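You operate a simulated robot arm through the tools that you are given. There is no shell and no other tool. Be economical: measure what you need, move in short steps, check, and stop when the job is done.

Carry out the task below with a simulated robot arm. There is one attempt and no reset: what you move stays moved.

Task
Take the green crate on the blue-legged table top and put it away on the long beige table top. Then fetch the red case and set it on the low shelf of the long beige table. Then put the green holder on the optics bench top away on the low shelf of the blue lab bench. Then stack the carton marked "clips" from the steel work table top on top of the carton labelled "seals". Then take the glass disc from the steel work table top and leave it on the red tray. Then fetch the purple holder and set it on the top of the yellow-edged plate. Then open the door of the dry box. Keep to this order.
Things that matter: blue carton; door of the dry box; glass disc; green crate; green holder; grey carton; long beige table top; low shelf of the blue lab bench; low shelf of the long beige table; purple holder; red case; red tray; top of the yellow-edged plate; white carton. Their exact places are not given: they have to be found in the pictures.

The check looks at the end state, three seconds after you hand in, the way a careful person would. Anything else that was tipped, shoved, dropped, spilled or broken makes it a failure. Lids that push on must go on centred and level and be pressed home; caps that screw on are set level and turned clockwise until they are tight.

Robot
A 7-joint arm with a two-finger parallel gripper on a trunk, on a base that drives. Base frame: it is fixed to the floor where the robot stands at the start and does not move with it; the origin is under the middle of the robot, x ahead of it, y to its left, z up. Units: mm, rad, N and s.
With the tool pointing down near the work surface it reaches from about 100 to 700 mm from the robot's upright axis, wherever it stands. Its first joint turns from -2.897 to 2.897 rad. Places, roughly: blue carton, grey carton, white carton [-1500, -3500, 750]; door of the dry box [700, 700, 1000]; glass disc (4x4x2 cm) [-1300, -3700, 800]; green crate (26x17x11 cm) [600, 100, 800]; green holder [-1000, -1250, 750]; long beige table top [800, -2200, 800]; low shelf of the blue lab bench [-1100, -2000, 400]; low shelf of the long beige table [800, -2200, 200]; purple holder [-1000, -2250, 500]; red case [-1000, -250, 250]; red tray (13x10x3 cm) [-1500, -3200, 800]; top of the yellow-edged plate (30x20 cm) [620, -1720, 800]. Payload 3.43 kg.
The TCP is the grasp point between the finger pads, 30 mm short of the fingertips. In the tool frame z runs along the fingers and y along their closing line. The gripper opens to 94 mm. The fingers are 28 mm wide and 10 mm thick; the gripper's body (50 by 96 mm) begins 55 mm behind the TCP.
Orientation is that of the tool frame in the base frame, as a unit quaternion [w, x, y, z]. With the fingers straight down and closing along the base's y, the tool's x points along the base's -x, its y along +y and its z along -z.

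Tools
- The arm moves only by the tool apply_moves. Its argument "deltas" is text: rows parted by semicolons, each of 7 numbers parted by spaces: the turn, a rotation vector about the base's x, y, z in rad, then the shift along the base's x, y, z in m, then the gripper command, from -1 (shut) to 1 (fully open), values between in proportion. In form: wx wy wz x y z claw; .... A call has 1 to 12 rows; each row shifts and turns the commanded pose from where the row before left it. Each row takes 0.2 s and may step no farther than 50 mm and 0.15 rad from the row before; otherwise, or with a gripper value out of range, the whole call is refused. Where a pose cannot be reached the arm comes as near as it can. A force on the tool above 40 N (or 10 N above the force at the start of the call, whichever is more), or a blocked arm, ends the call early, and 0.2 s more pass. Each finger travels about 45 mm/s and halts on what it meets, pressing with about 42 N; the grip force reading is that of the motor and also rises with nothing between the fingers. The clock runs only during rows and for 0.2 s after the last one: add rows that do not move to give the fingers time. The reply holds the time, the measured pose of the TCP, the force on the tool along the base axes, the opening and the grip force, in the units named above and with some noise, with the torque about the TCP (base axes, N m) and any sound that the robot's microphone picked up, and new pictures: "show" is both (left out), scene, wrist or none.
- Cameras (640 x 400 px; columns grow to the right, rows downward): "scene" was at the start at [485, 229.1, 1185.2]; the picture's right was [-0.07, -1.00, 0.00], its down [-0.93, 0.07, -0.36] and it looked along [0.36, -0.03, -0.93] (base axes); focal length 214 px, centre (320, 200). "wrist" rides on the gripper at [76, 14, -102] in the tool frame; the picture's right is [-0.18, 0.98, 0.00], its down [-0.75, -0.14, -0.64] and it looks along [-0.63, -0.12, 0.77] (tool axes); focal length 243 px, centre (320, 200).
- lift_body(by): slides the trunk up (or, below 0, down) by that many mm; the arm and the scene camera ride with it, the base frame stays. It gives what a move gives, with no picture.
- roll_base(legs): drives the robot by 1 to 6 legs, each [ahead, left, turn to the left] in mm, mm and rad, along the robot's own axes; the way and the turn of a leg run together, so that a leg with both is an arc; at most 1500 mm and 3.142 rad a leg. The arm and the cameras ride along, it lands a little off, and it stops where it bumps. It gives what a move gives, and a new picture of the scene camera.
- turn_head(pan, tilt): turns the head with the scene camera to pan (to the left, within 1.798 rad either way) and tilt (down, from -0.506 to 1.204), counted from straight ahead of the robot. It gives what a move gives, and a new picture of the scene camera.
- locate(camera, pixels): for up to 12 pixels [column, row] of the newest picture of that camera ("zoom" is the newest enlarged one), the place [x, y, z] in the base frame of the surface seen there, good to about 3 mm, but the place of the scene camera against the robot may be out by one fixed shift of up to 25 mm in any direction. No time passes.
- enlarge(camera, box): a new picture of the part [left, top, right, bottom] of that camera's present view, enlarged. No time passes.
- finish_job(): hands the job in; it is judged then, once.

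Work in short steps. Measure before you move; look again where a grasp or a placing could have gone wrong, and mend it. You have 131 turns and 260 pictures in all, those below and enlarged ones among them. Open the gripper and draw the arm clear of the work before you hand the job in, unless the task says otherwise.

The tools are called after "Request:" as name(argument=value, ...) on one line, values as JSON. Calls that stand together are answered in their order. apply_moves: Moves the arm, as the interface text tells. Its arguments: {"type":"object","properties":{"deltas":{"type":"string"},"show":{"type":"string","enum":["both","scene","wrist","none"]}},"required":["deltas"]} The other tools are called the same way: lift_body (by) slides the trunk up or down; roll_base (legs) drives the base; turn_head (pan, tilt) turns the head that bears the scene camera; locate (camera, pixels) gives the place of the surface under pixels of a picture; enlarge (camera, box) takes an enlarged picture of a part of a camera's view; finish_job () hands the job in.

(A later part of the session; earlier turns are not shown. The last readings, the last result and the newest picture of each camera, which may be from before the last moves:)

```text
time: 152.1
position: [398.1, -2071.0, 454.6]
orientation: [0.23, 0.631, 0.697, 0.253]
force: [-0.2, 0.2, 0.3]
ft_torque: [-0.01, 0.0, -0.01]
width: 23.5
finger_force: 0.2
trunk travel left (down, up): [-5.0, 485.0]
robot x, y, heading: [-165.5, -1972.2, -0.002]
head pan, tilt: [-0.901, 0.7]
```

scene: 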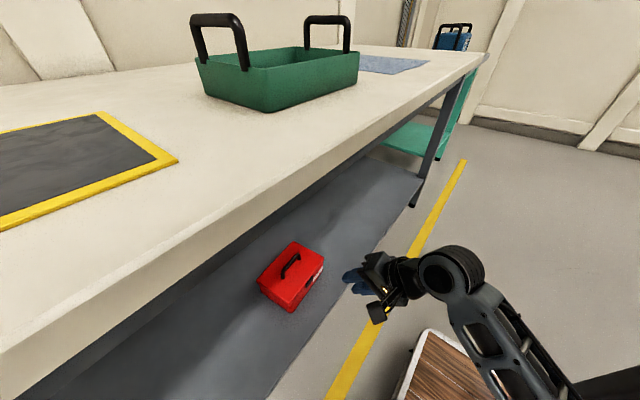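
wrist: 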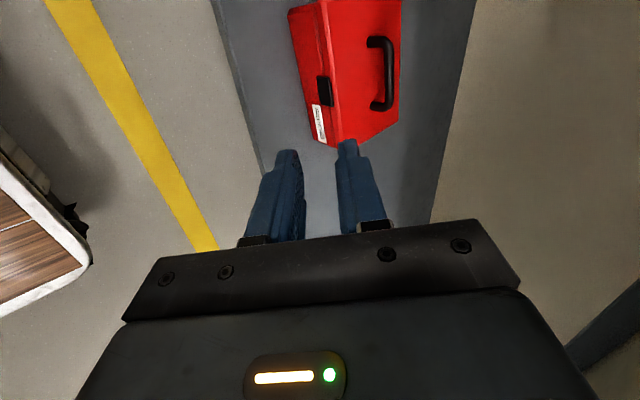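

The red case stands squarely on the low shelf. Next the green holder: I bring the tool back upright, drive clear and go to the optics bench's far end, raising the trunk.

Request:
apply_moves(deltas="0 0.14 0 -0.015 0 0.01 -0.5;0 0.14 0 -0.015 0 0.01 -0.5;0 0.14 0 -0.015 0 0.01 0;0 0.14 0 -0.015 0 0.01 0;0 0.14 0 -0.015 0 0.01 0;0 0 0 0 0 0 0", show="none")

Request:
roll_base(legs=[[0, 0, 1.571], [650, 0, 0]])

Request:
lift_body(by=400)

Request:
turn_head(pan=1.5, tilt=0.6)

```text
time: 153.5
position: [327.3, -2067.1, 474.5]
orientation: [-0.014, 0.68, 0.732, 0.044]
force: [-1.1, 0.0, -0.1]
ft_torque: [-0.01, -0.03, -0.03]
width: 47.3
finger_force: 0.0
out of reach, approached as far as the arm can: row 2, 3, 4, 5
trunk travel left (down, up): [-5.0, 485.0]
robot x, y, heading: [-163.5, -1976.0, -0.001]
head pan, tilt: [-0.901, 0.7]
```

```text
time: 160.9
position: [-32.3, -822.3, 474.2]
orientation: [-0.041, -0.02, 0.999, 0.024]
force: [0.0, 0.6, -0.5]
ft_torque: [0.02, -0.04, 0.01]
width: 46.6
finger_force: 0.0
trunk travel left (down, up): [-5.0, 485.0]
robot x, y, heading: [-141.4, -1310.7, 1.528]
head pan, tilt: [-0.901, 0.7]
```

scene: 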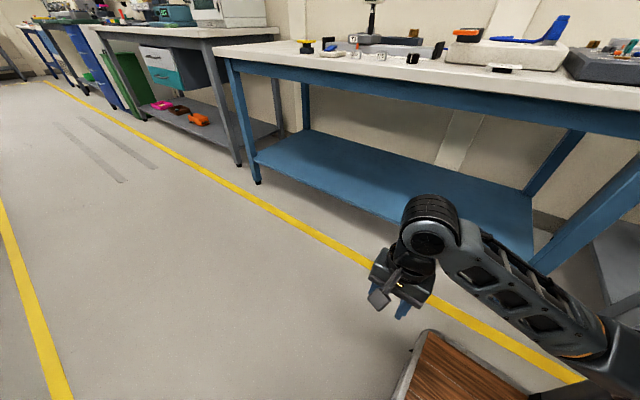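

```text
time: 164.7
position: [-31.5, -823.5, 875.4]
orientation: [-0.041, -0.02, 0.999, 0.023]
force: [-0.5, -0.2, -0.2]
ft_torque: [0.01, 0.0, -0.02]
width: 47.0
finger_force: 0.1
trunk travel left (down, up): [-405.0, 85.0]
robot x, y, heading: [-141.7, -1306.1, 1.532]
head pan, tilt: [-0.901, 0.7]
```

```text
time: 166.9
position: [-32.3, -822.7, 874.9]
orientation: [-0.041, -0.019, 0.999, 0.023]
force: [0.9, 0.5, -0.1]
ft_torque: [-0.04, 0.0, -0.01]
width: 47.0
finger_force: 0.0
trunk travel left (down, up): [-405.0, 85.0]
robot x, y, heading: [-141.3, -1311.8, 1.532]
head pan, tilt: [1.499, 0.6]
```

scene: 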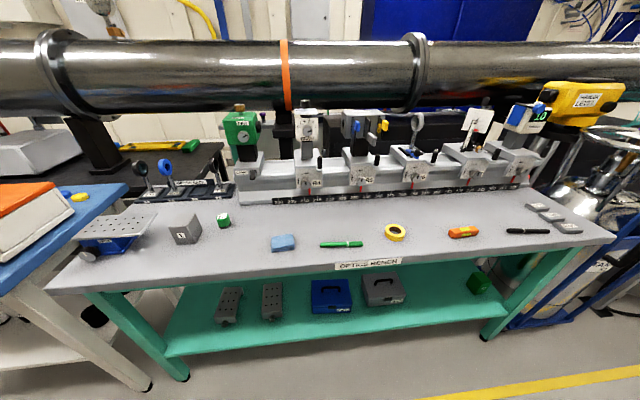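

I zoom on the bench's left end to identify the green holder (candidate at (223,218)).

Request:
enlarge(camera="scene", box=[60, 90, 300, 260])

Request:
locate(camera="scene", pixels=[[223, 215], [224, 224], [185, 225], [240, 130], [165, 165], [70, 290], [120, 225], [223, 228], [210, 250]])

```text
2.35 times, centred on (180, 175) of scene
```

zoom: 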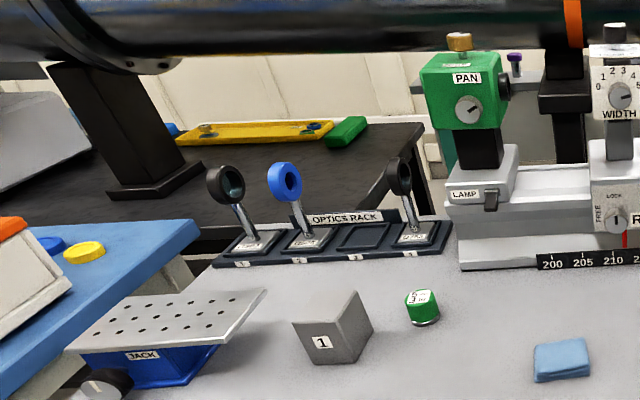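

```text
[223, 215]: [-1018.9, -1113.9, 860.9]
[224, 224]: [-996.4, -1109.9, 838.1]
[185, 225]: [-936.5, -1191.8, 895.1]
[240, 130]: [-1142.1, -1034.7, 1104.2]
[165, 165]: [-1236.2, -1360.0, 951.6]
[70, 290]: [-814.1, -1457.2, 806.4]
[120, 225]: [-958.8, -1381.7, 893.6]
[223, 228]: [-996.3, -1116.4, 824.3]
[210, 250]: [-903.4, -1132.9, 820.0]
```

The green cylinder with a labelled cap at (−1005,−1113) looks like the holder. I zoom closer, and also look at the blue lab bench's low shelf for comparable coloured cylinders.

Request:
enlarge(camera="scene", box=[200, 200, 250, 235])

Request:
turn_head(pan=1.79, tilt=0.7)

```text
11.43 times, centred on (225, 218) of scene
```

zoom: 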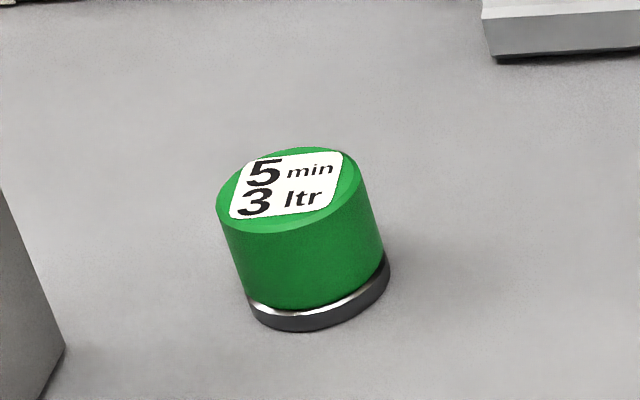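

```text
time: 167.7
position: [-31.9, -822.0, 875.3]
orientation: [-0.04, -0.02, 0.999, 0.023]
force: [0.0, -0.2, 0.4]
ft_torque: [0.01, 0.01, -0.01]
width: 47.0
finger_force: 0.1
trunk travel left (down, up): [-405.0, 85.0]
robot x, y, heading: [-141.3, -1315.0, 1.534]
head pan, tilt: [1.791, 0.7]
```

scene: 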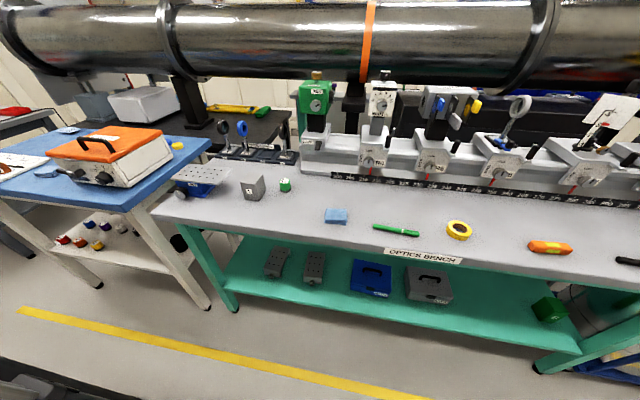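

The green cylinder ("5 min 3 ltr") is the holder; similar ones stand on the blue lab bench's low shelf. I position the robot facing the bench opposite it.

Request:
roll_base(legs=[[110, 0, 0], [0, 0, 1.607], [60, 0, 0]])

Request:
turn_head(pan=0.0, tilt=0.7)

```text
time: 173.3
position: [-688.4, -1086.6, 875.0]
orientation: [0.045, 0.719, -0.693, 0.013]
force: [-0.2, 0.8, -0.2]
ft_torque: [0.01, -0.03, 0.01]
width: 46.7
finger_force: 0.1
trunk travel left (down, up): [-405.0, 85.0]
robot x, y, heading: [-196.4, -1195.6, 3.099]
head pan, tilt: [1.791, 0.7]
```

scene: 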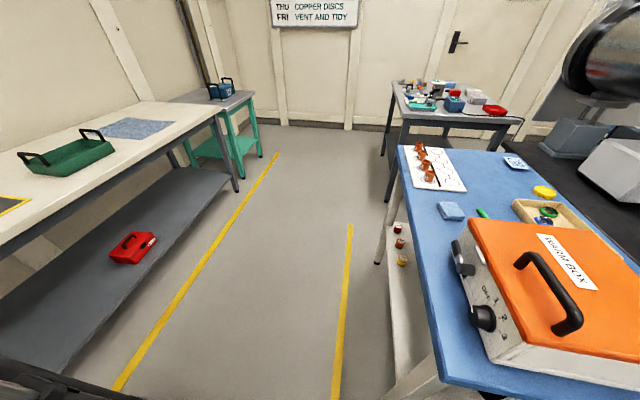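

```text
time: 175.1
position: [-688.3, -1086.8, 874.3]
orientation: [0.044, 0.719, -0.693, 0.013]
force: [0.3, 0.0, 0.1]
ft_torque: [-0.05, 0.05, 0.02]
width: 47.3
finger_force: 0.1
trunk travel left (down, up): [-405.0, 85.0]
robot x, y, heading: [-203.4, -1201.9, 3.1]
head pan, tilt: [0.0, 0.7]
```

scene: 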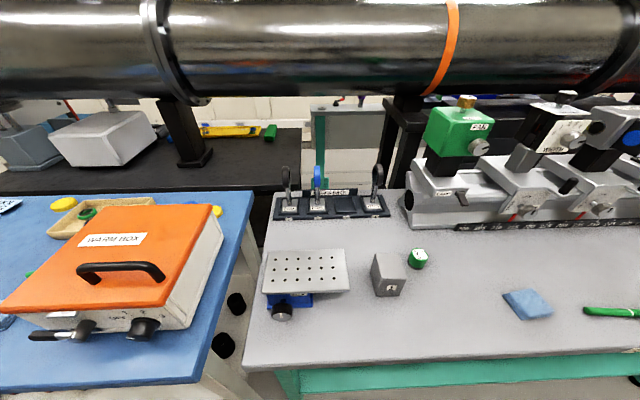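

Clear view: holder at (418,258). I level the tool, rise a little and extend over the bench, then view with the wrist camera.

Request:
apply_moves(deltas="0.04 -0.022 -0.018 0 0 0.04 0;0.04 -0.022 -0.018 0 0 0.04 0;0 0 0 -0.045 -0.003 0 0;0 0 0 -0.045 -0.003 0 0;0 0 0 -0.045 -0.003 0 0;0 0 0 -0.045 -0.003 0 0;0 0 0 -0.045 -0.003 0 0;0 0 0 -0.045 -0.003 0 0;0 0 0 0 0 0 0", show="both")

```text
time: 177.1
position: [-995.8, -1084.5, 927.5]
orientation: [0.002, 0.707, -0.707, -0.001]
force: [-0.4, -0.9, 0.1]
ft_torque: [0.01, 0.02, -0.01]
width: 47.3
finger_force: 0.1
out of reach, approached as far as the arm can: row 1, 2
trunk travel left (down, up): [-405.0, 85.0]
robot x, y, heading: [-199.8, -1194.6, 3.098]
head pan, tilt: [0.0, 0.7]
```

scene: 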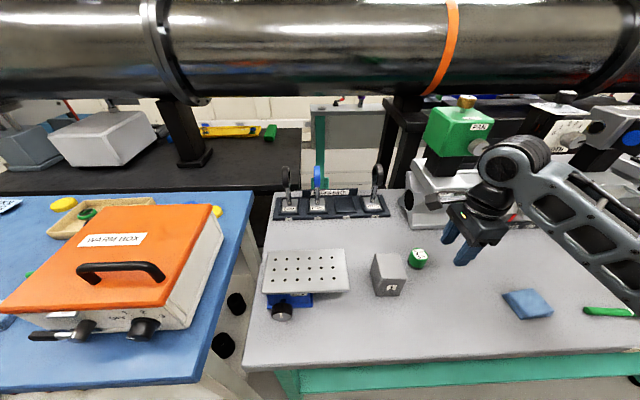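
wrist: 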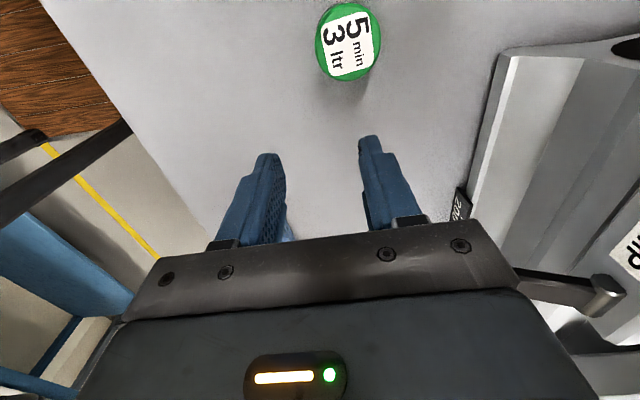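

The holder is seen from above at (348,42). I locate its centre and rim.

Request:
locate(camera="wrist", pixels=[[348, 40], [318, 42], [379, 45], [346, 5], [348, 79], [345, 100], [480, 180]])

```text
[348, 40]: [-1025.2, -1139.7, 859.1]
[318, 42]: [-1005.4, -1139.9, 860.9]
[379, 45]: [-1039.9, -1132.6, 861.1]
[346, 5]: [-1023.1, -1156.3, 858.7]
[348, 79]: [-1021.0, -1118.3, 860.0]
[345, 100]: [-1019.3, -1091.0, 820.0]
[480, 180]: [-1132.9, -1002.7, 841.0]
```

Holder centre (−1023,−1137), Ø≈37, top z 860, bench z 820. I move over it, lower to z≈854 and close.

Request:
apply_moves(deltas="0 0 0 -0.014 -0.026 0 0.3;0 0 0 -0.013 -0.0265 0 0.3;0 0 0 0 0 -0.035 0.3;0 0 0 0 0 -0.028 0.3;0 0 0 0 0 -0.010 0.3;0 0 0 0 0 0 0.3;0 0 0 0 0 0 -1;0 0 0 0 0 0 -1;0 0 0 0 0 0 -1;0 0 0 0 0 0 -1", show="wrist")

```text
time: 179.3
position: [-1021.9, -1137.7, 853.8]
orientation: [-0.001, -0.707, 0.707, -0.001]
force: [-0.5, -0.3, 1.0]
ft_torque: [-0.02, -0.02, -0.01]
width: 38.8
finger_force: 41.7
trunk travel left (down, up): [-405.0, 85.0]
robot x, y, heading: [-198.6, -1201.1, 3.103]
head pan, tilt: [0.0, 0.7]
```

wrist: 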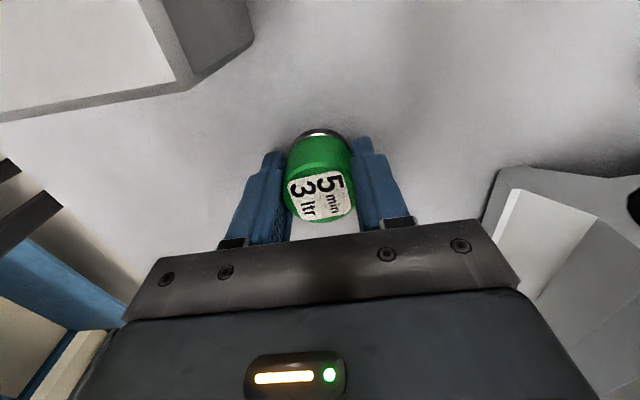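

Gripped at 38.8 mm. I lift and retract from the bench.

Request:
apply_moves(deltas="0 0 0 0 0 0.02 -1;0 0 0 0 0 0.04 -1;0 0 0 0 0.01 0.03 -1;0 0 0 0.045 0.01 0 -1;0 0 0 0.045 0.01 0 -1;0 0 0 0.045 0.01 0 -1;0 0 0 0.045 0 0 -1;0 0 0 0.045 0 0 -1;0 0 0 0.045 0 0 -1;0 0 0 0.045 0 0 -1;0 0 0 0 0 0 -1", show="none")

Request:
roll_base(legs=[[-60, 0, 0], [0, 750, 0]])

Request:
turn_head(pan=0.1, tilt=0.75)

```text
time: 181.7
position: [-732.2, -1084.8, 926.1]
orientation: [-0.001, -0.707, 0.707, -0.001]
force: [-1.0, -0.2, -0.6]
ft_torque: [0.0, 0.03, -0.01]
width: 38.8
finger_force: 42.0
out of reach, approached as far as the arm can: row 10
trunk travel left (down, up): [-405.0, 85.0]
robot x, y, heading: [-201.1, -1199.0, 3.103]
head pan, tilt: [0.0, 0.7]
```

```text
time: 186.3
position: [-704.4, -1825.8, 925.3]
orientation: [-0.001, -0.706, 0.709, 0.0]
force: [-0.2, 0.0, -1.2]
ft_torque: [0.01, -0.01, -0.01]
width: 38.5
finger_force: 42.3
trunk travel left (down, up): [-405.0, 85.0]
robot x, y, heading: [-171.4, -1942.8, 3.099]
head pan, tilt: [0.0, 0.7]
```

scene: 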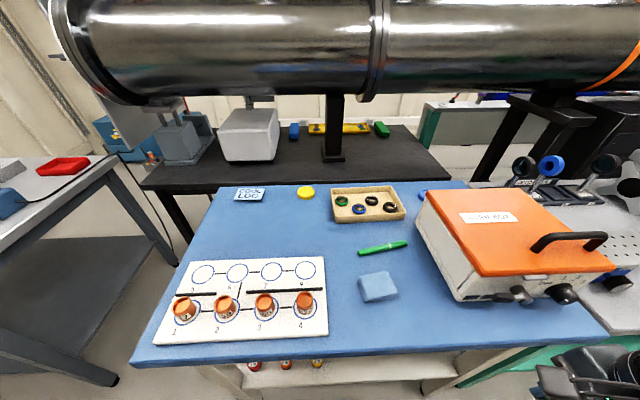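

```text
time: 186.9
position: [-704.7, -1826.2, 926.3]
orientation: [0.0, -0.706, 0.709, 0.0]
force: [0.5, -0.4, -0.5]
ft_torque: [0.0, -0.01, 0.0]
width: 38.6
finger_force: 42.5
trunk travel left (down, up): [-405.0, 85.0]
robot x, y, heading: [-171.9, -1939.1, 3.096]
head pan, tilt: [0.099, 0.75]
```

scene: 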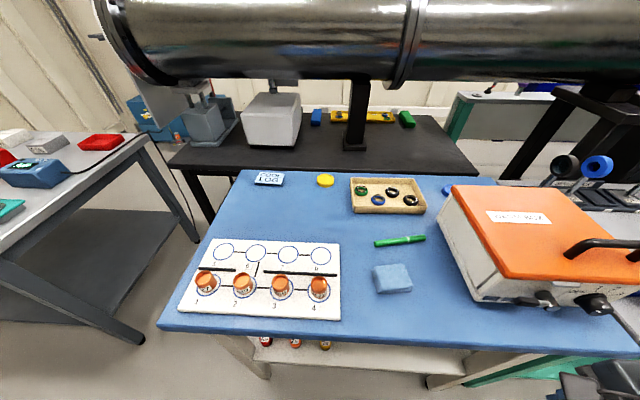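

I measure the blue bench's front edge and shelf, then will lower the trunk for a view under the top.

Request:
locate(camera="scene", pixels=[[170, 325], [330, 345], [600, 345], [330, 375], [450, 368], [320, 340], [295, 343], [265, 340], [400, 300], [240, 355]])

Request:
lift_body(by=-380)

Request:
turn_head(pan=0.3, tilt=0.3)

```text
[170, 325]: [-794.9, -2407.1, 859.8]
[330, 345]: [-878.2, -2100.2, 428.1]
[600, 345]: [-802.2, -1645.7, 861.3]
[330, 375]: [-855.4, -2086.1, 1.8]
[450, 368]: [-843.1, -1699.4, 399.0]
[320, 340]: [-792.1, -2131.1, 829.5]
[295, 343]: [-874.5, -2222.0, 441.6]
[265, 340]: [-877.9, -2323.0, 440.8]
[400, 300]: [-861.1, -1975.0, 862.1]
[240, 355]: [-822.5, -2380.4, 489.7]
```

```text
time: 190.6
position: [-703.6, -1826.7, 545.9]
orientation: [0.0, -0.706, 0.708, -0.001]
force: [0.5, 0.3, -0.5]
ft_torque: [-0.02, 0.0, -0.03]
width: 38.5
finger_force: 41.8
trunk travel left (down, up): [-25.0, 465.0]
robot x, y, heading: [-171.9, -1938.8, 3.098]
head pan, tilt: [0.099, 0.75]
```

```text
time: 191.5
position: [-703.9, -1826.0, 546.7]
orientation: [0.0, -0.706, 0.709, -0.001]
force: [-0.6, -0.1, -0.6]
ft_torque: [0.01, 0.0, 0.03]
width: 38.4
finger_force: 41.6
trunk travel left (down, up): [-25.0, 465.0]
robot x, y, heading: [-175.7, -1942.0, 3.097]
head pan, tilt: [0.3, 0.3]
```

scene: 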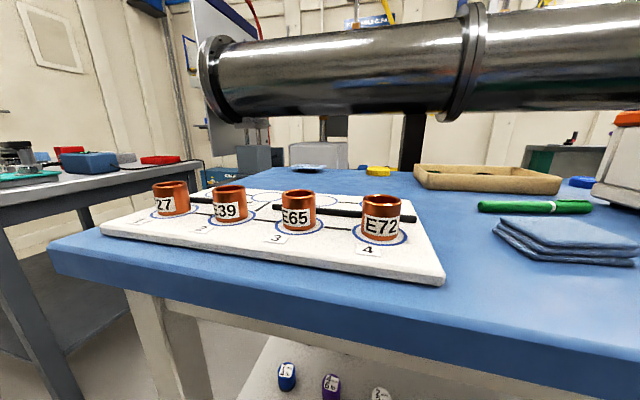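

I tilt down to see the shelf with the small coloured holders.

Request:
turn_head(pan=0.3, tilt=0.95)

Request:
locate(camera="scene", pixels=[[300, 200], [300, 300], [200, 200], [250, 250], [350, 250], [400, 300], [450, 200], [500, 250], [350, 150], [300, 130]])

```text
time: 192.6
position: [-704.7, -1825.8, 546.3]
orientation: [0.0, -0.705, 0.709, 0.0]
force: [-0.2, -0.4, -0.2]
ft_torque: [-0.02, 0.0, -0.01]
width: 38.6
finger_force: 42.4
trunk travel left (down, up): [-25.0, 465.0]
robot x, y, heading: [-172.0, -1942.8, 3.093]
head pan, tilt: [0.3, 0.949]
```

scene: 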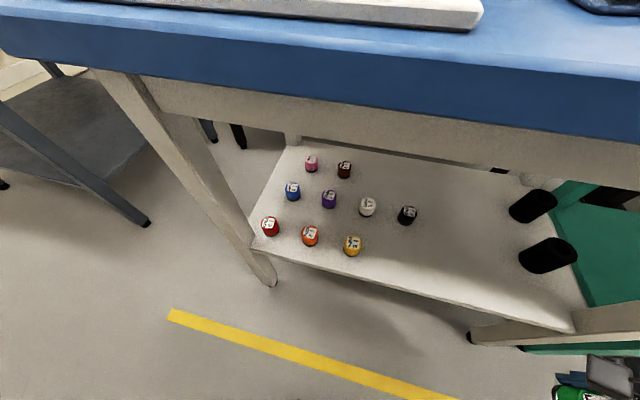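

```text
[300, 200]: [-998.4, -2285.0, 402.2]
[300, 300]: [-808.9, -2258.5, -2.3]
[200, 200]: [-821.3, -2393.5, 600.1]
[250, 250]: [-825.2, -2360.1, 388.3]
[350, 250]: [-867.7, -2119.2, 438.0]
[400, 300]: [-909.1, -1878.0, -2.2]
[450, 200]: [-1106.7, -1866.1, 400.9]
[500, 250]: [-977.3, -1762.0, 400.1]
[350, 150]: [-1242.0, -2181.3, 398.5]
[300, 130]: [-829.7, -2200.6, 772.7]
```

I measure the apron's lower edge, shelf front edge, holders and free space.

Request:
locate(camera="scene", pixels=[[350, 130], [350, 140], [350, 146], [500, 163], [420, 295], [500, 318], [329, 195], [329, 206], [408, 214], [353, 243], [555, 250], [545, 205]])

Request:
enlarge(camera="scene", box=[230, 110, 600, 340])

```text
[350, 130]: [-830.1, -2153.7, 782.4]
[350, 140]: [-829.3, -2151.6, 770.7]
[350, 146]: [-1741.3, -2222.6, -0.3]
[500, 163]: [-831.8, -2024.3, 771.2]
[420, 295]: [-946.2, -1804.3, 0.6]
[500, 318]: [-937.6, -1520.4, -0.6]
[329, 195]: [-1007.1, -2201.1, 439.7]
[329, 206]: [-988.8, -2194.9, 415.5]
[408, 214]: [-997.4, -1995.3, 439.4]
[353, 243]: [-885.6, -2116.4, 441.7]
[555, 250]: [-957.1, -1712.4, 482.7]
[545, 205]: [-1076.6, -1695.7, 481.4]
```

```text
1.73 times, centred on (415, 225) of scene
```

zoom: 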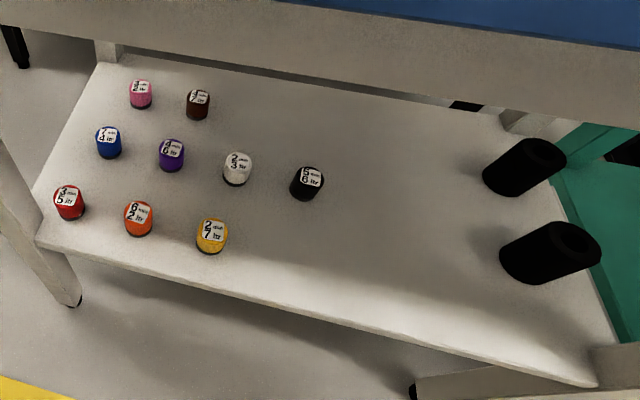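

Apron bottom is z≈768 at x≈−830; shelf z≈400 with a free spot near (−890,−1900). I verify the shelf edge there, then shift the base left and reach in.

Request:
locate(camera="scene", pixels=[[420, 285], [420, 280], [420, 275], [400, 280], [440, 270], [460, 290], [470, 270], [440, 240]])

Request:
roll_base(legs=[[0, 70, 0]])

Request:
apply_moves(deltas="0 0 0 0 0 -0.04 -1;0 0 0 -0.04 0 -0.01 -1;0 0 0 -0.04 0 0 -1;0 0 0 -0.04 0 0 -1;0 0 0 -0.02 0 0 -1;0 0 0 0 0 0 -1", show="both")

```text
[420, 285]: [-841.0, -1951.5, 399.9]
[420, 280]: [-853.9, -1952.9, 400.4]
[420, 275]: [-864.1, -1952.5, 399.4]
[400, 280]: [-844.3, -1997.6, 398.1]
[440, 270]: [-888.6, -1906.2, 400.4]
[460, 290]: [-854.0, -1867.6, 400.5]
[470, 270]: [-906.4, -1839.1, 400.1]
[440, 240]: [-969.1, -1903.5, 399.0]
```

```text
time: 193.6
position: [-706.7, -1897.3, 546.8]
orientation: [-0.001, -0.706, 0.708, 0.0]
force: [0.0, 0.2, -0.3]
ft_torque: [-0.01, 0.02, 0.01]
width: 38.4
finger_force: 42.0
trunk travel left (down, up): [-25.0, 465.0]
robot x, y, heading: [-173.3, -2012.2, 3.097]
head pan, tilt: [0.3, 0.949]
```

scene: 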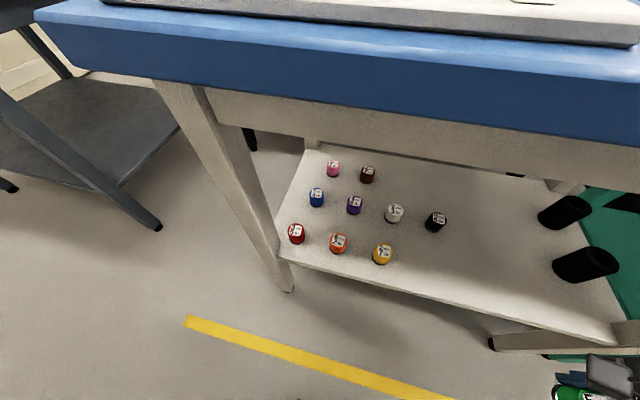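

```text
time: 195.0
position: [-846.6, -1894.5, 498.4]
orientation: [-0.001, -0.706, 0.708, 0.0]
force: [-0.9, -0.7, -0.7]
ft_torque: [-0.02, 0.0, -0.01]
width: 38.3
finger_force: 41.7
trunk travel left (down, up): [-25.0, 465.0]
robot x, y, heading: [-173.2, -2010.7, 3.101]
head pan, tilt: [0.3, 0.949]
```

scene: 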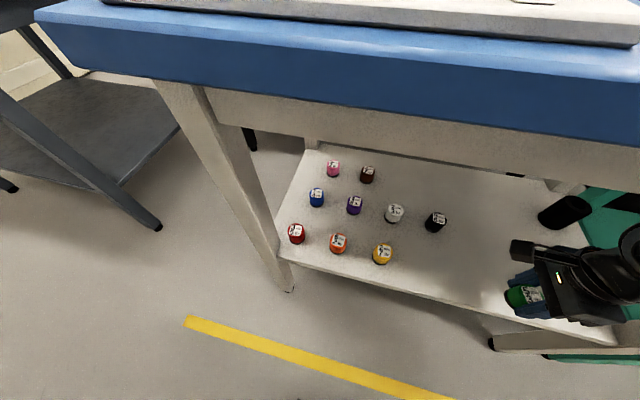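
wrist: 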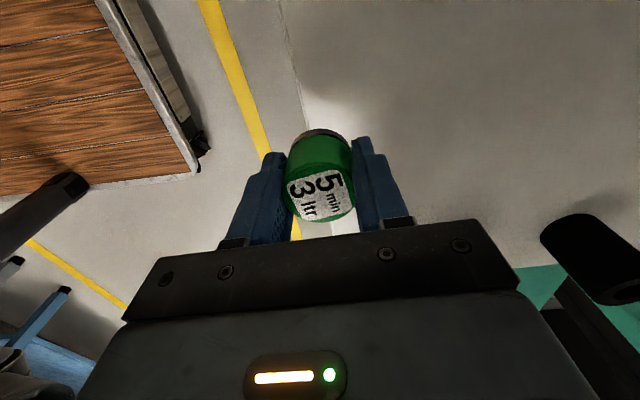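

I check the shelf's edge with the wrist camera before going in the last stretch.

Request:
locate(camera="wrist", pixels=[[300, 90], [310, 100], [290, 50], [380, 110], [450, 130], [590, 230]])

Request:
apply_moves(deltas="0 0 0 -0.04 0 0 -1;0 0 0 -0.024 0 0 -1;0 0 0 0 0 -0.03 -1;0 0 0 0 0 -0.025 -1;0 0 0 0 0 0 -1", show="both")

```text
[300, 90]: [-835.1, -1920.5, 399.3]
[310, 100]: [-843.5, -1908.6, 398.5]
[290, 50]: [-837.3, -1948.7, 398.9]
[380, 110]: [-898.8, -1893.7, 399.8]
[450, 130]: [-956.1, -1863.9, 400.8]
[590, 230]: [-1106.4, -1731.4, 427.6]
```

```text
time: 196.2
position: [-911.5, -1895.5, 441.8]
orientation: [0.0, -0.706, 0.708, 0.0]
force: [0.3, 0.1, -0.6]
ft_torque: [0.02, -0.02, 0.0]
width: 38.4
finger_force: 42.0
trunk travel left (down, up): [-25.0, 465.0]
robot x, y, heading: [-175.4, -2014.5, 3.096]
head pan, tilt: [0.3, 0.949]
```

scene: 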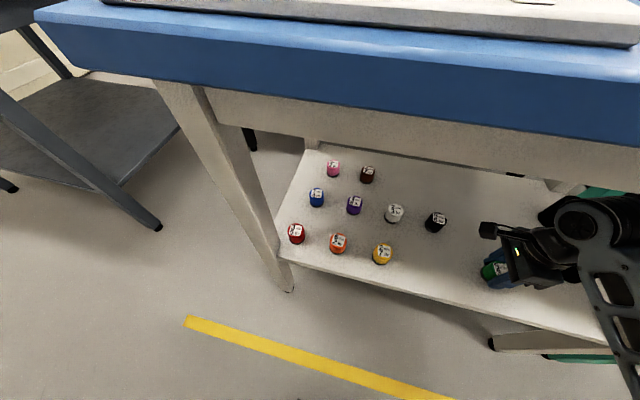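
wrist: 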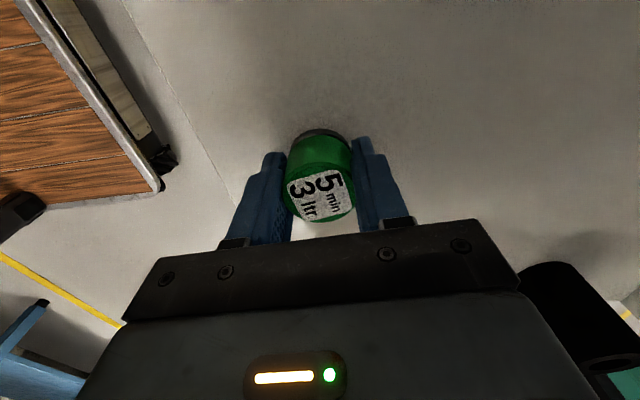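

Bottom of the holder is ~8 mm above the shelf. I lower, release, rise and withdraw.

Request:
apply_moves(deltas="0 0 0 0 0 -0.005 -1;0 0 0 0 0 -0.0035 -1;0 0 0 0 0 0 -1;0 0 0 0 0 0 -0.1;0 0 0 0 0 0 0.1;0 0 0 0 0 0 0.1;0 0 0 0 0 0.03 0.1;0 0 0 0 0 0.03 0.1;0 0 0 0.045 0 0 0.1;0 0 0 0.045 0 0 0.1;0 0 0 0.045 0 0 0.1;0 0 0 0.045 0 0 0.1", show="both")

```text
time: 198.8
position: [-731.3, -1899.4, 493.1]
orientation: [0.0, -0.706, 0.708, -0.001]
force: [-0.1, -0.4, -0.3]
ft_torque: [-0.01, -0.04, 0.01]
width: 51.9
finger_force: 0.1
trunk travel left (down, up): [-25.0, 465.0]
robot x, y, heading: [-171.2, -2013.7, 3.097]
head pan, tilt: [0.3, 0.949]
```

scene: 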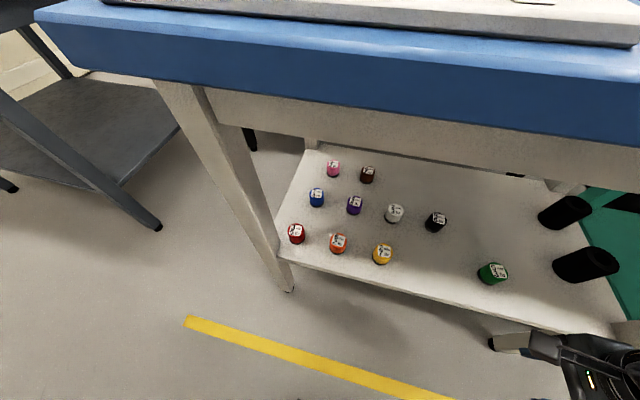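
wrist: 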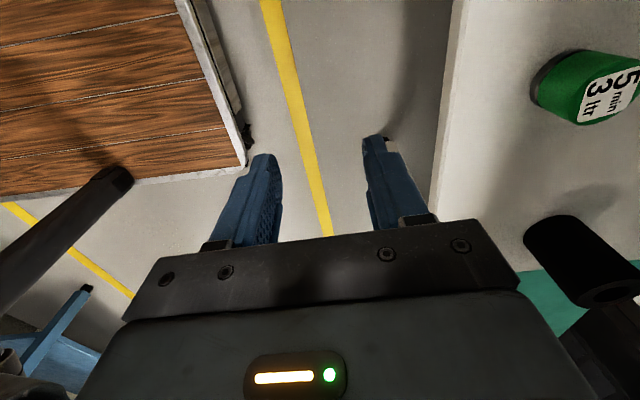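

The green holder stands upright on the shelf. Next the steel work table: I raise the trunk, back off a little and strafe down the aisle to face it.

Request:
lift_body(by=400)

Request:
roll_base(legs=[[-60, 0, 0], [0, 1430, 0.04]])

Request:
turn_head(pan=0.0, tilt=0.5)

```text
time: 202.6
position: [-730.7, -1899.7, 894.3]
orientation: [-0.001, -0.706, 0.708, -0.001]
force: [0.4, -0.2, 0.3]
ft_torque: [0.02, 0.0, -0.03]
width: 51.7
finger_force: 0.0
trunk travel left (down, up): [-425.0, 65.0]
robot x, y, heading: [-172.2, -2015.5, 3.095]
head pan, tilt: [0.3, 0.949]
```

```text
time: 210.4
position: [-720.0, -3368.9, 894.6]
orientation: [0.0, 0.713, -0.701, 0.0]
force: [0.5, 0.7, 0.0]
ft_torque: [-0.05, 0.01, 0.02]
width: 51.8
finger_force: 0.0
trunk travel left (down, up): [-425.0, 65.0]
robot x, y, heading: [-160.9, -3469.9, 3.121]
head pan, tilt: [0.3, 0.949]
```

scene: 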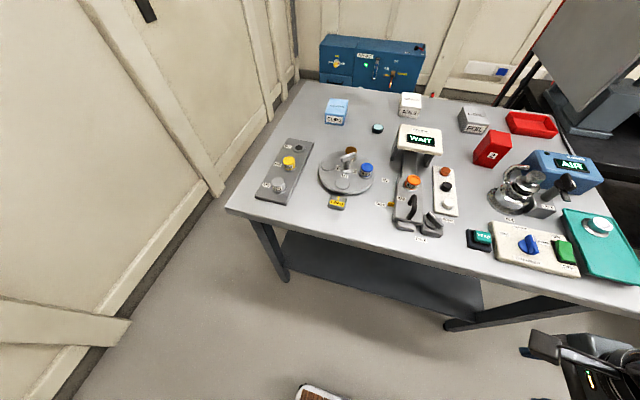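

```text
time: 211.3
position: [-721.7, -3368.1, 894.4]
orientation: [0.001, 0.714, -0.7, 0.0]
force: [0.4, 0.7, 0.1]
ft_torque: [0.02, 0.02, 0.01]
width: 51.7
finger_force: 0.0
trunk travel left (down, up): [-425.0, 65.0]
robot x, y, heading: [-163.3, -3470.0, 3.117]
head pan, tilt: [0.0, 0.499]
```

scene: 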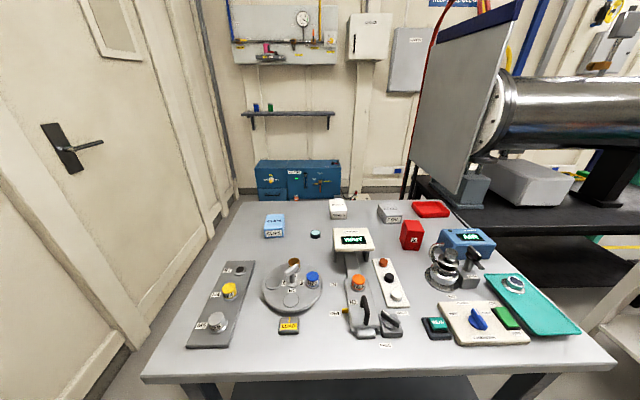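

Cartons: blue (272,226), white (338,208), grey (390,213); the disc at (315,233); red tray (430,208). I zoom to read the labels and measure.

Request:
enlarge(camera="scene", box=[250, 180, 480, 320])

Request:
locate(camera="scene", pixels=[[273, 220], [274, 233], [338, 204], [338, 214], [388, 208], [390, 218], [315, 232], [430, 208], [412, 226], [350, 235], [468, 235], [150, 375]])

```text
2.78 times, centred on (365, 250) of scene
```

zoom: 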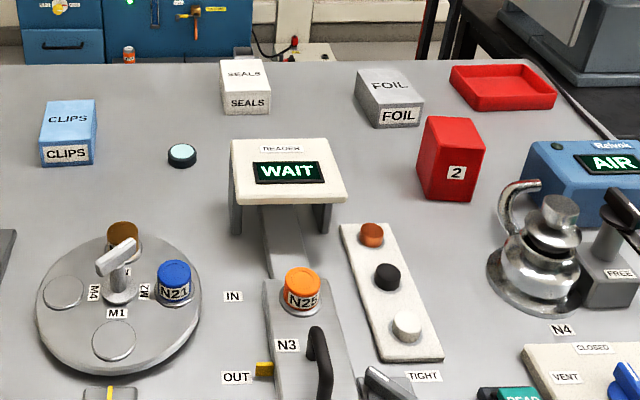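

```text
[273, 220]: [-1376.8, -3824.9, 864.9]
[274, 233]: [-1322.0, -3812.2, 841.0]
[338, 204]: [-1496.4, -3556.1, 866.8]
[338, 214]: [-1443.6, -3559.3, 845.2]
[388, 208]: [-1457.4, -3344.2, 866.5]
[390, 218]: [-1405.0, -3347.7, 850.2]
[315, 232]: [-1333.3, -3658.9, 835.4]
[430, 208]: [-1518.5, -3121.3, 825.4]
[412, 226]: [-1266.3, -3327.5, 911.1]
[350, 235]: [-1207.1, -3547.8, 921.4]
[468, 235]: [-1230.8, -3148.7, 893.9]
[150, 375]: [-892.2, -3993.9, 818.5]
```

"Clips" is the blue carton, "seals" the white one. They lie 500–600 mm behind the table's front edge, so the base must come close; I look down at the table's lower structure.

Request:
turn_head(pan=0.0, tilt=1.1)

Request:
locate(camera="scene", pixels=[[320, 80], [320, 110], [320, 130], [320, 150], [320, 170], [150, 120], [200, 150], [480, 150], [520, 130], [320, 300], [320, 360]])

```text
time: 212.3
position: [-721.9, -3367.1, 894.0]
orientation: [0.001, 0.714, -0.701, 0.001]
force: [0.1, 0.2, -0.2]
ft_torque: [0.02, 0.02, 0.02]
width: 52.0
finger_force: 0.0
trunk travel left (down, up): [-425.0, 65.0]
robot x, y, heading: [-164.4, -3470.1, 3.123]
head pan, tilt: [0.0, 1.1]
```

scene: 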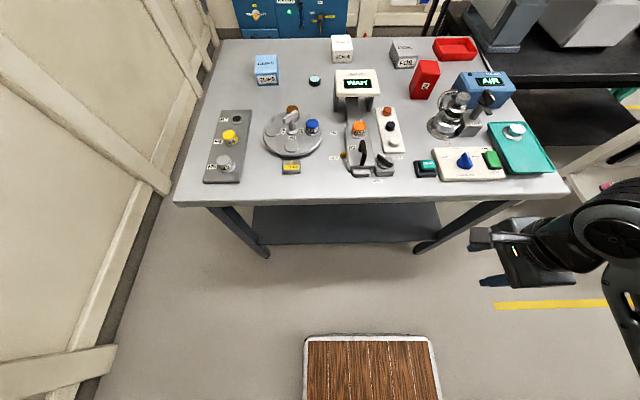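

```text
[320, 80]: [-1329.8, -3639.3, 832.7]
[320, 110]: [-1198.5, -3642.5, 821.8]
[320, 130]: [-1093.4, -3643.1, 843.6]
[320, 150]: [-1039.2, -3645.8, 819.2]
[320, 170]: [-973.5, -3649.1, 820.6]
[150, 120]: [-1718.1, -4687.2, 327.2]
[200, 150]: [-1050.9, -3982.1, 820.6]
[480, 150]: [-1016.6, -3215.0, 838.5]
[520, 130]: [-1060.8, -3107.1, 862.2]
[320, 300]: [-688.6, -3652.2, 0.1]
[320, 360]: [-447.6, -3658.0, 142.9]
```

I locate the legs and low shelf front of the steel table.

Request:
locate(camera="scene", pixels=[[265, 252], [425, 250], [340, 235], [340, 241], [340, 245], [255, 225], [440, 238], [305, 345], [437, 345], [180, 200], [560, 195]])

```text
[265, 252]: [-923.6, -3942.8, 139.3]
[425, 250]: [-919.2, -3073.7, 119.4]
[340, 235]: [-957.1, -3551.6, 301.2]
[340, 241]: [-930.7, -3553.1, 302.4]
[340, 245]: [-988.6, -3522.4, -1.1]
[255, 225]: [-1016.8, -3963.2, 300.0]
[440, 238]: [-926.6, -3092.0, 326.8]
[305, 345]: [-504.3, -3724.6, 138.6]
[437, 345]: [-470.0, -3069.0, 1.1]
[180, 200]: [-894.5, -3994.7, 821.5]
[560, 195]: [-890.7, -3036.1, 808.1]
```

Legs at x≈−925, y≈−3943/−3074; the low shelf (z≈300) lets the deck (z≈142) pass under. I raise the hand above the tall reader first, then drive in to x≈−600, y≈−3600.

Request:
lift_body(by=60)

Request:
apply_moves(deltas="0 0 0 0 0 0.03 0.1;0 0 0 0 0 0.03 0.1;0 0 0 0 0 0 0.1", show="none")

Request:
roll_base(legs=[[0, 130, 0.02], [435, 0, 0]])

```text
time: 213.3
position: [-721.0, -3366.9, 955.2]
orientation: [0.0, 0.714, -0.7, 0.0]
force: [1.1, -0.4, -0.8]
ft_torque: [-0.03, 0.03, 0.02]
width: 51.9
finger_force: 0.0
trunk travel left (down, up): [-485.0, 5.0]
robot x, y, heading: [-162.5, -3472.6, 3.113]
head pan, tilt: [0.0, 1.1]
```

```text
time: 214.1
position: [-721.3, -3367.8, 1014.2]
orientation: [0.001, 0.713, -0.701, 0.001]
force: [0.0, 0.8, 0.0]
ft_torque: [0.03, 0.0, -0.01]
width: 51.6
finger_force: 0.0
trunk travel left (down, up): [-485.0, 5.0]
robot x, y, heading: [-163.0, -3466.0, 3.118]
head pan, tilt: [0.0, 1.1]
```

```text
time: 217.6
position: [-1160.9, -3514.0, 1014.2]
orientation: [0.0, 0.725, -0.689, 0.001]
force: [0.1, 1.1, -0.2]
ft_torque: [0.02, 0.01, -0.01]
width: 51.6
finger_force: 0.1
trunk travel left (down, up): [-485.0, 5.0]
robot x, y, heading: [-596.2, -3600.6, -3.129]
head pan, tilt: [0.0, 1.1]
```

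scene: 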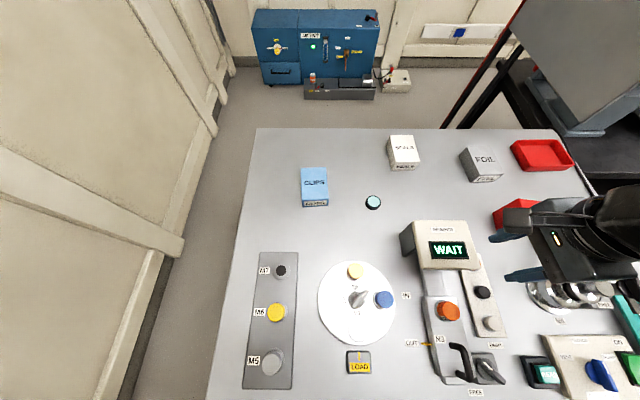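

Excellent overhead view. I zoom on the cartons and disc and measure their top corners.

Request:
enlarge(camera="scene", box=[285, 120, 445, 220])

Request:
locate(camera="zoom", pixels=[[66, 194], [158, 190], [172, 312], [80, 320], [410, 62], [502, 60], [530, 168], [440, 175], [350, 322], [120, 250], [470, 110]])

```text
4.00 times, centred on (365, 170) of scene
```

zoom: 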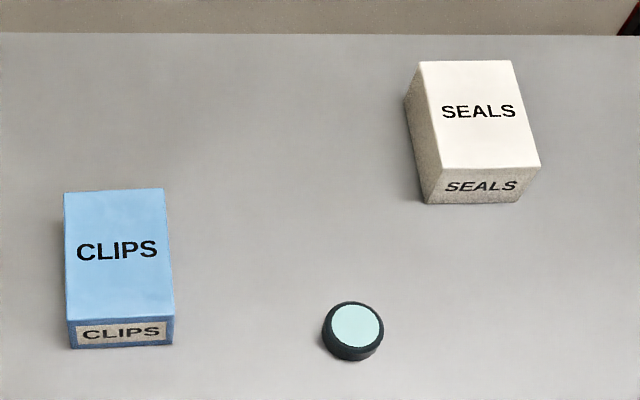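

```text
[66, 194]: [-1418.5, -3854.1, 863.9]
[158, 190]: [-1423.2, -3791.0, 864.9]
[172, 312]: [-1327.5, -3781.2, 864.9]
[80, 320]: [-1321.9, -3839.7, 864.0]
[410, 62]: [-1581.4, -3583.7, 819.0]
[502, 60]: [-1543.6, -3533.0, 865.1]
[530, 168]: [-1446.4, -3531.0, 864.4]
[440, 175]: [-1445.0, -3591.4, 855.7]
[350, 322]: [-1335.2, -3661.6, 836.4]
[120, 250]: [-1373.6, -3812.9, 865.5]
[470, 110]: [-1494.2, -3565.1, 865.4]
```

Clips carton ≈100×62×45 mm centred near (−1373,−3816), yaw ≈+0.12; seals centre ≈(−1494,−3562). I turn the fingers to close along y and move above the clips carton.

Request:
apply_moves(deltas="0 0 0.137 -0.0145 -0.025 0 1;0 0 0.137 -0.0145 -0.025 0 1;0 0 0.137 -0.0145 -0.025 0 1;0 0 0.137 -0.0145 -0.025 0 1;0 0 0.137 -0.0145 -0.025 0 1;0 0 0.137 -0.0145 -0.025 0 1;0 0 0.137 -0.0145 -0.025 0 1;0 0 0.137 -0.0145 -0.025 0 1;0 0 0.137 -0.0145 -0.025 0 1;0 0 0.137 -0.0145 -0.025 0 1;0 0 0.137 -0.0145 -0.025 0 1;0 0 0.133 -0.0145 -0.025 -0.02 1", show="both")

```text
time: 220.2
position: [-1333.3, -3811.8, 994.6]
orientation: [0.001, 0.998, 0.061, 0.002]
force: [-0.5, 0.8, 0.2]
ft_torque: [0.0, 0.01, -0.06]
width: 94.0
finger_force: 0.0
trunk travel left (down, up): [-485.0, 5.0]
robot x, y, heading: [-599.1, -3600.8, -3.134]
head pan, tilt: [0.0, 1.1]
```

scene: 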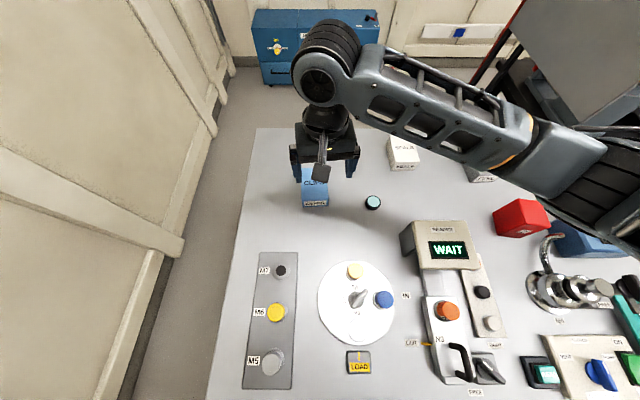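
wrist: 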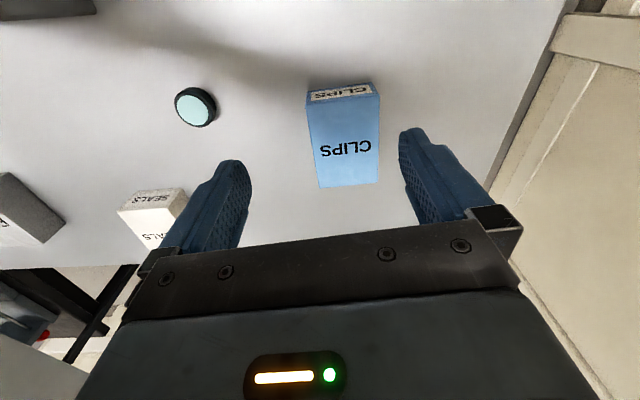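

The wrist camera sees the carton; I locate its top corners, the disc and the seals carton.

Request:
locate(camera="wrist", pixels=[[309, 104], [376, 95], [380, 182], [321, 187], [345, 145], [195, 107], [180, 108], [211, 110], [130, 200], [183, 190]])

```text
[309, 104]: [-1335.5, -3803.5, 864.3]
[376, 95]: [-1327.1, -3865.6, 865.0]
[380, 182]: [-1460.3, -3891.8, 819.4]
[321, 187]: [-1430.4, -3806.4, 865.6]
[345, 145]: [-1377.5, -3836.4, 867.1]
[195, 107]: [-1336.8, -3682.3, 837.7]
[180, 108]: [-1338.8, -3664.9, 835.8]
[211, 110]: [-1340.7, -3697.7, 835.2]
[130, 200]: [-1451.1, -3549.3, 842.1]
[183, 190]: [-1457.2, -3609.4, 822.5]
```

Carton centre (−1379,−3836). I move over it, lower to z≈857 and close.

Request:
apply_moves(deltas="0 0 -0.03 -0.023 -0.012 0 1;0 0 0 -0.023 -0.012 -0.02 1;0 0 0 0 0 -0.045 1;0 0 0 0 0 -0.045 1;0 0 0 0 0 -0.027 1;0 0 0 0 0 0 1;0 0 0 0 0 0 -1;0 0 0 0 0 0 -1;0 0 0 0 0 0 -1;0 0 0 0 0 0 -1", show="wrist")

```text
time: 222.4
position: [-1382.3, -3836.9, 857.0]
orientation: [0.0, 0.999, 0.044, 0.0]
force: [0.4, -0.8, 0.1]
ft_torque: [0.02, -0.01, 0.01]
width: 73.9
finger_force: 42.2
trunk travel left (down, up): [-485.0, 5.0]
robot x, y, heading: [-596.1, -3599.0, -3.129]
head pan, tilt: [0.0, 1.1]
```

wrist: 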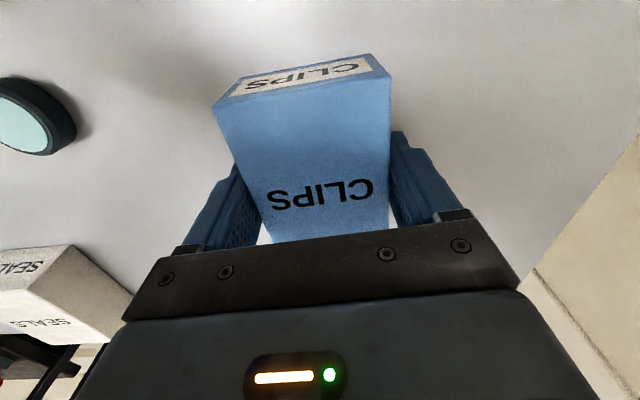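

Opening 73.9 mm is more than the expected ~62 mm, so the carton may be skewed in the grip. I measure its corners now.

Request:
locate(camera="wrist", pixels=[[220, 103], [384, 76], [388, 215], [262, 205], [275, 235], [240, 150], [389, 150], [370, 58], [320, 190]])

Request:
enlarge(camera="wrist", box=[160, 30, 480, 260])

```text
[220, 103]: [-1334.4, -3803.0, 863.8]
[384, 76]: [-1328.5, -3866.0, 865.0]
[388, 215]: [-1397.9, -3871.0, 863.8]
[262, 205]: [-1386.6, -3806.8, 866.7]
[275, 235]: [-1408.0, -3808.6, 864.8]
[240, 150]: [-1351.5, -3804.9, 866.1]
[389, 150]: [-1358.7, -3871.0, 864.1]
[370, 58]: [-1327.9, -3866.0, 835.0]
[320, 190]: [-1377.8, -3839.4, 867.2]
```

```text
1.74 times, centred on (320, 145) of wrist
```

zoom: 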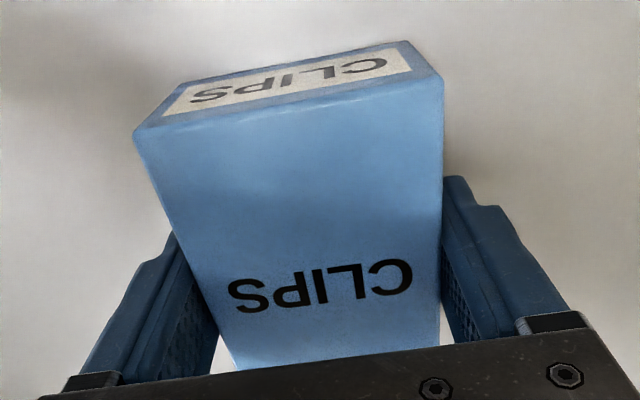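

The carton hasn't moved and a gap seems left at one finger; I give the fingers more time to close.

Request:
apply_moves(deltas="0 0 0 0 0 0 -1;0 0 0 0 0 0 -1;0 0 0 0 0 0 -1;0 0 0 0 0 0 -1", show="wrist")

```text
time: 223.4
position: [-1381.0, -3836.7, 856.5]
orientation: [0.0, 0.999, 0.045, 0.001]
force: [-0.9, 0.4, 0.1]
ft_torque: [-0.02, 0.0, 0.01]
width: 73.5
finger_force: 42.7
trunk travel left (down, up): [-485.0, 5.0]
robot x, y, heading: [-596.5, -3601.2, -3.131]
head pan, tilt: [0.0, 1.1]
```

wrist: 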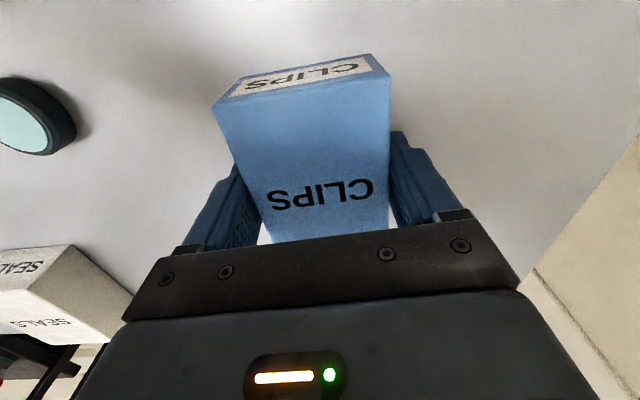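

Stable at 73.5 mm with full force, so it is gripped (the carton is ~70 wide). I lift it and check.

Request:
apply_moves(deltas="0 0 0 0 0 0.02 -1;0 0 0 0 0 0.04 -1;0 0 0 0 0 0.04 -1;0 0 0 0 0 0.04 -1;0 0 0 0 0 0 -1", show="both")

```text
time: 224.6
position: [-1382.4, -3837.7, 998.4]
orientation: [0.0, 0.999, 0.045, 0.001]
force: [0.0, 0.4, -0.2]
ft_torque: [0.01, -0.01, -0.02]
width: 73.8
finger_force: 42.0
trunk travel left (down, up): [-485.0, 5.0]
robot x, y, heading: [-599.2, -3599.0, -3.132]
head pan, tilt: [0.0, 1.1]
```

scene: 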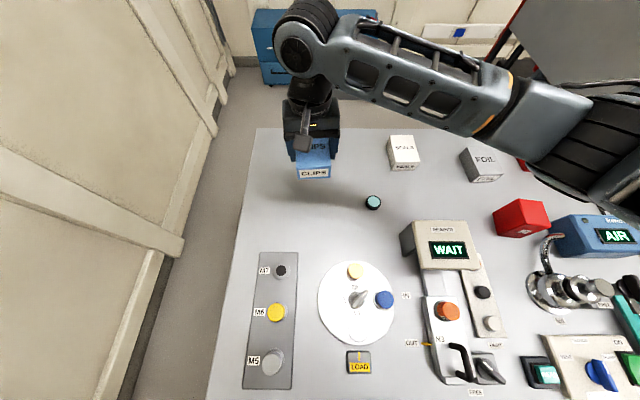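
wrist: 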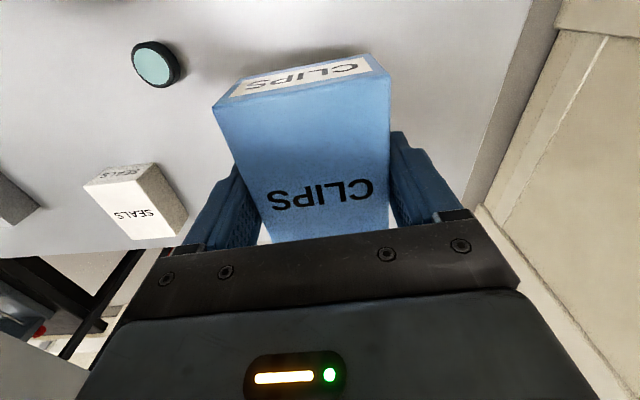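

The carton lifted cleanly. I measure the seals carton's top corners with the wrist camera.

Request:
enlarge(camera="wrist", box=[70, 140, 210, 250])

Request:
locate(camera="wrist", pixels=[[86, 186], [143, 177], [184, 232], [135, 238], [130, 205]])

```text
3.64 times, centred on (140, 195) of wrist
```

zoom: 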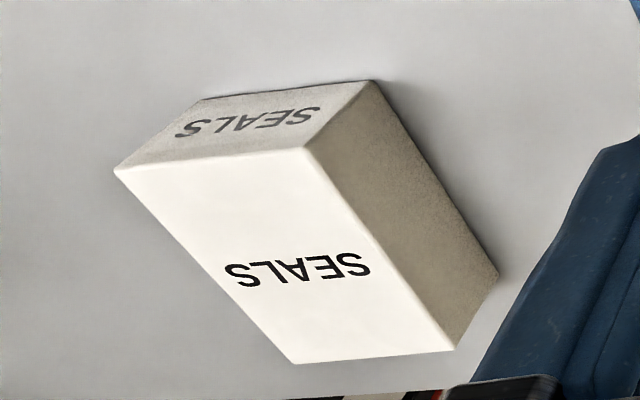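

```text
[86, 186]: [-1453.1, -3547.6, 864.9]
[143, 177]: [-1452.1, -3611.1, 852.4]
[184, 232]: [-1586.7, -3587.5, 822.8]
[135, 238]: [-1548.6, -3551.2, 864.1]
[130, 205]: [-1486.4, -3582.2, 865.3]
```

Request:
locate(camera="zoom", pixels=[[118, 172], [302, 152], [450, 347], [298, 358], [298, 268], [200, 265], [375, 250], [210, 160], [375, 352]])

```text
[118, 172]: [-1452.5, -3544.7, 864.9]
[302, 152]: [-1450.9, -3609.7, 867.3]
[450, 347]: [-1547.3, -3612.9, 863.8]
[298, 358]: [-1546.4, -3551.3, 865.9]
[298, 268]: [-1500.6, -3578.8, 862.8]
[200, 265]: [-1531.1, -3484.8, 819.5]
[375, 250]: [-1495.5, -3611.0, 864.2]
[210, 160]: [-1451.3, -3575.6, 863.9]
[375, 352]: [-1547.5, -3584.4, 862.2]
```

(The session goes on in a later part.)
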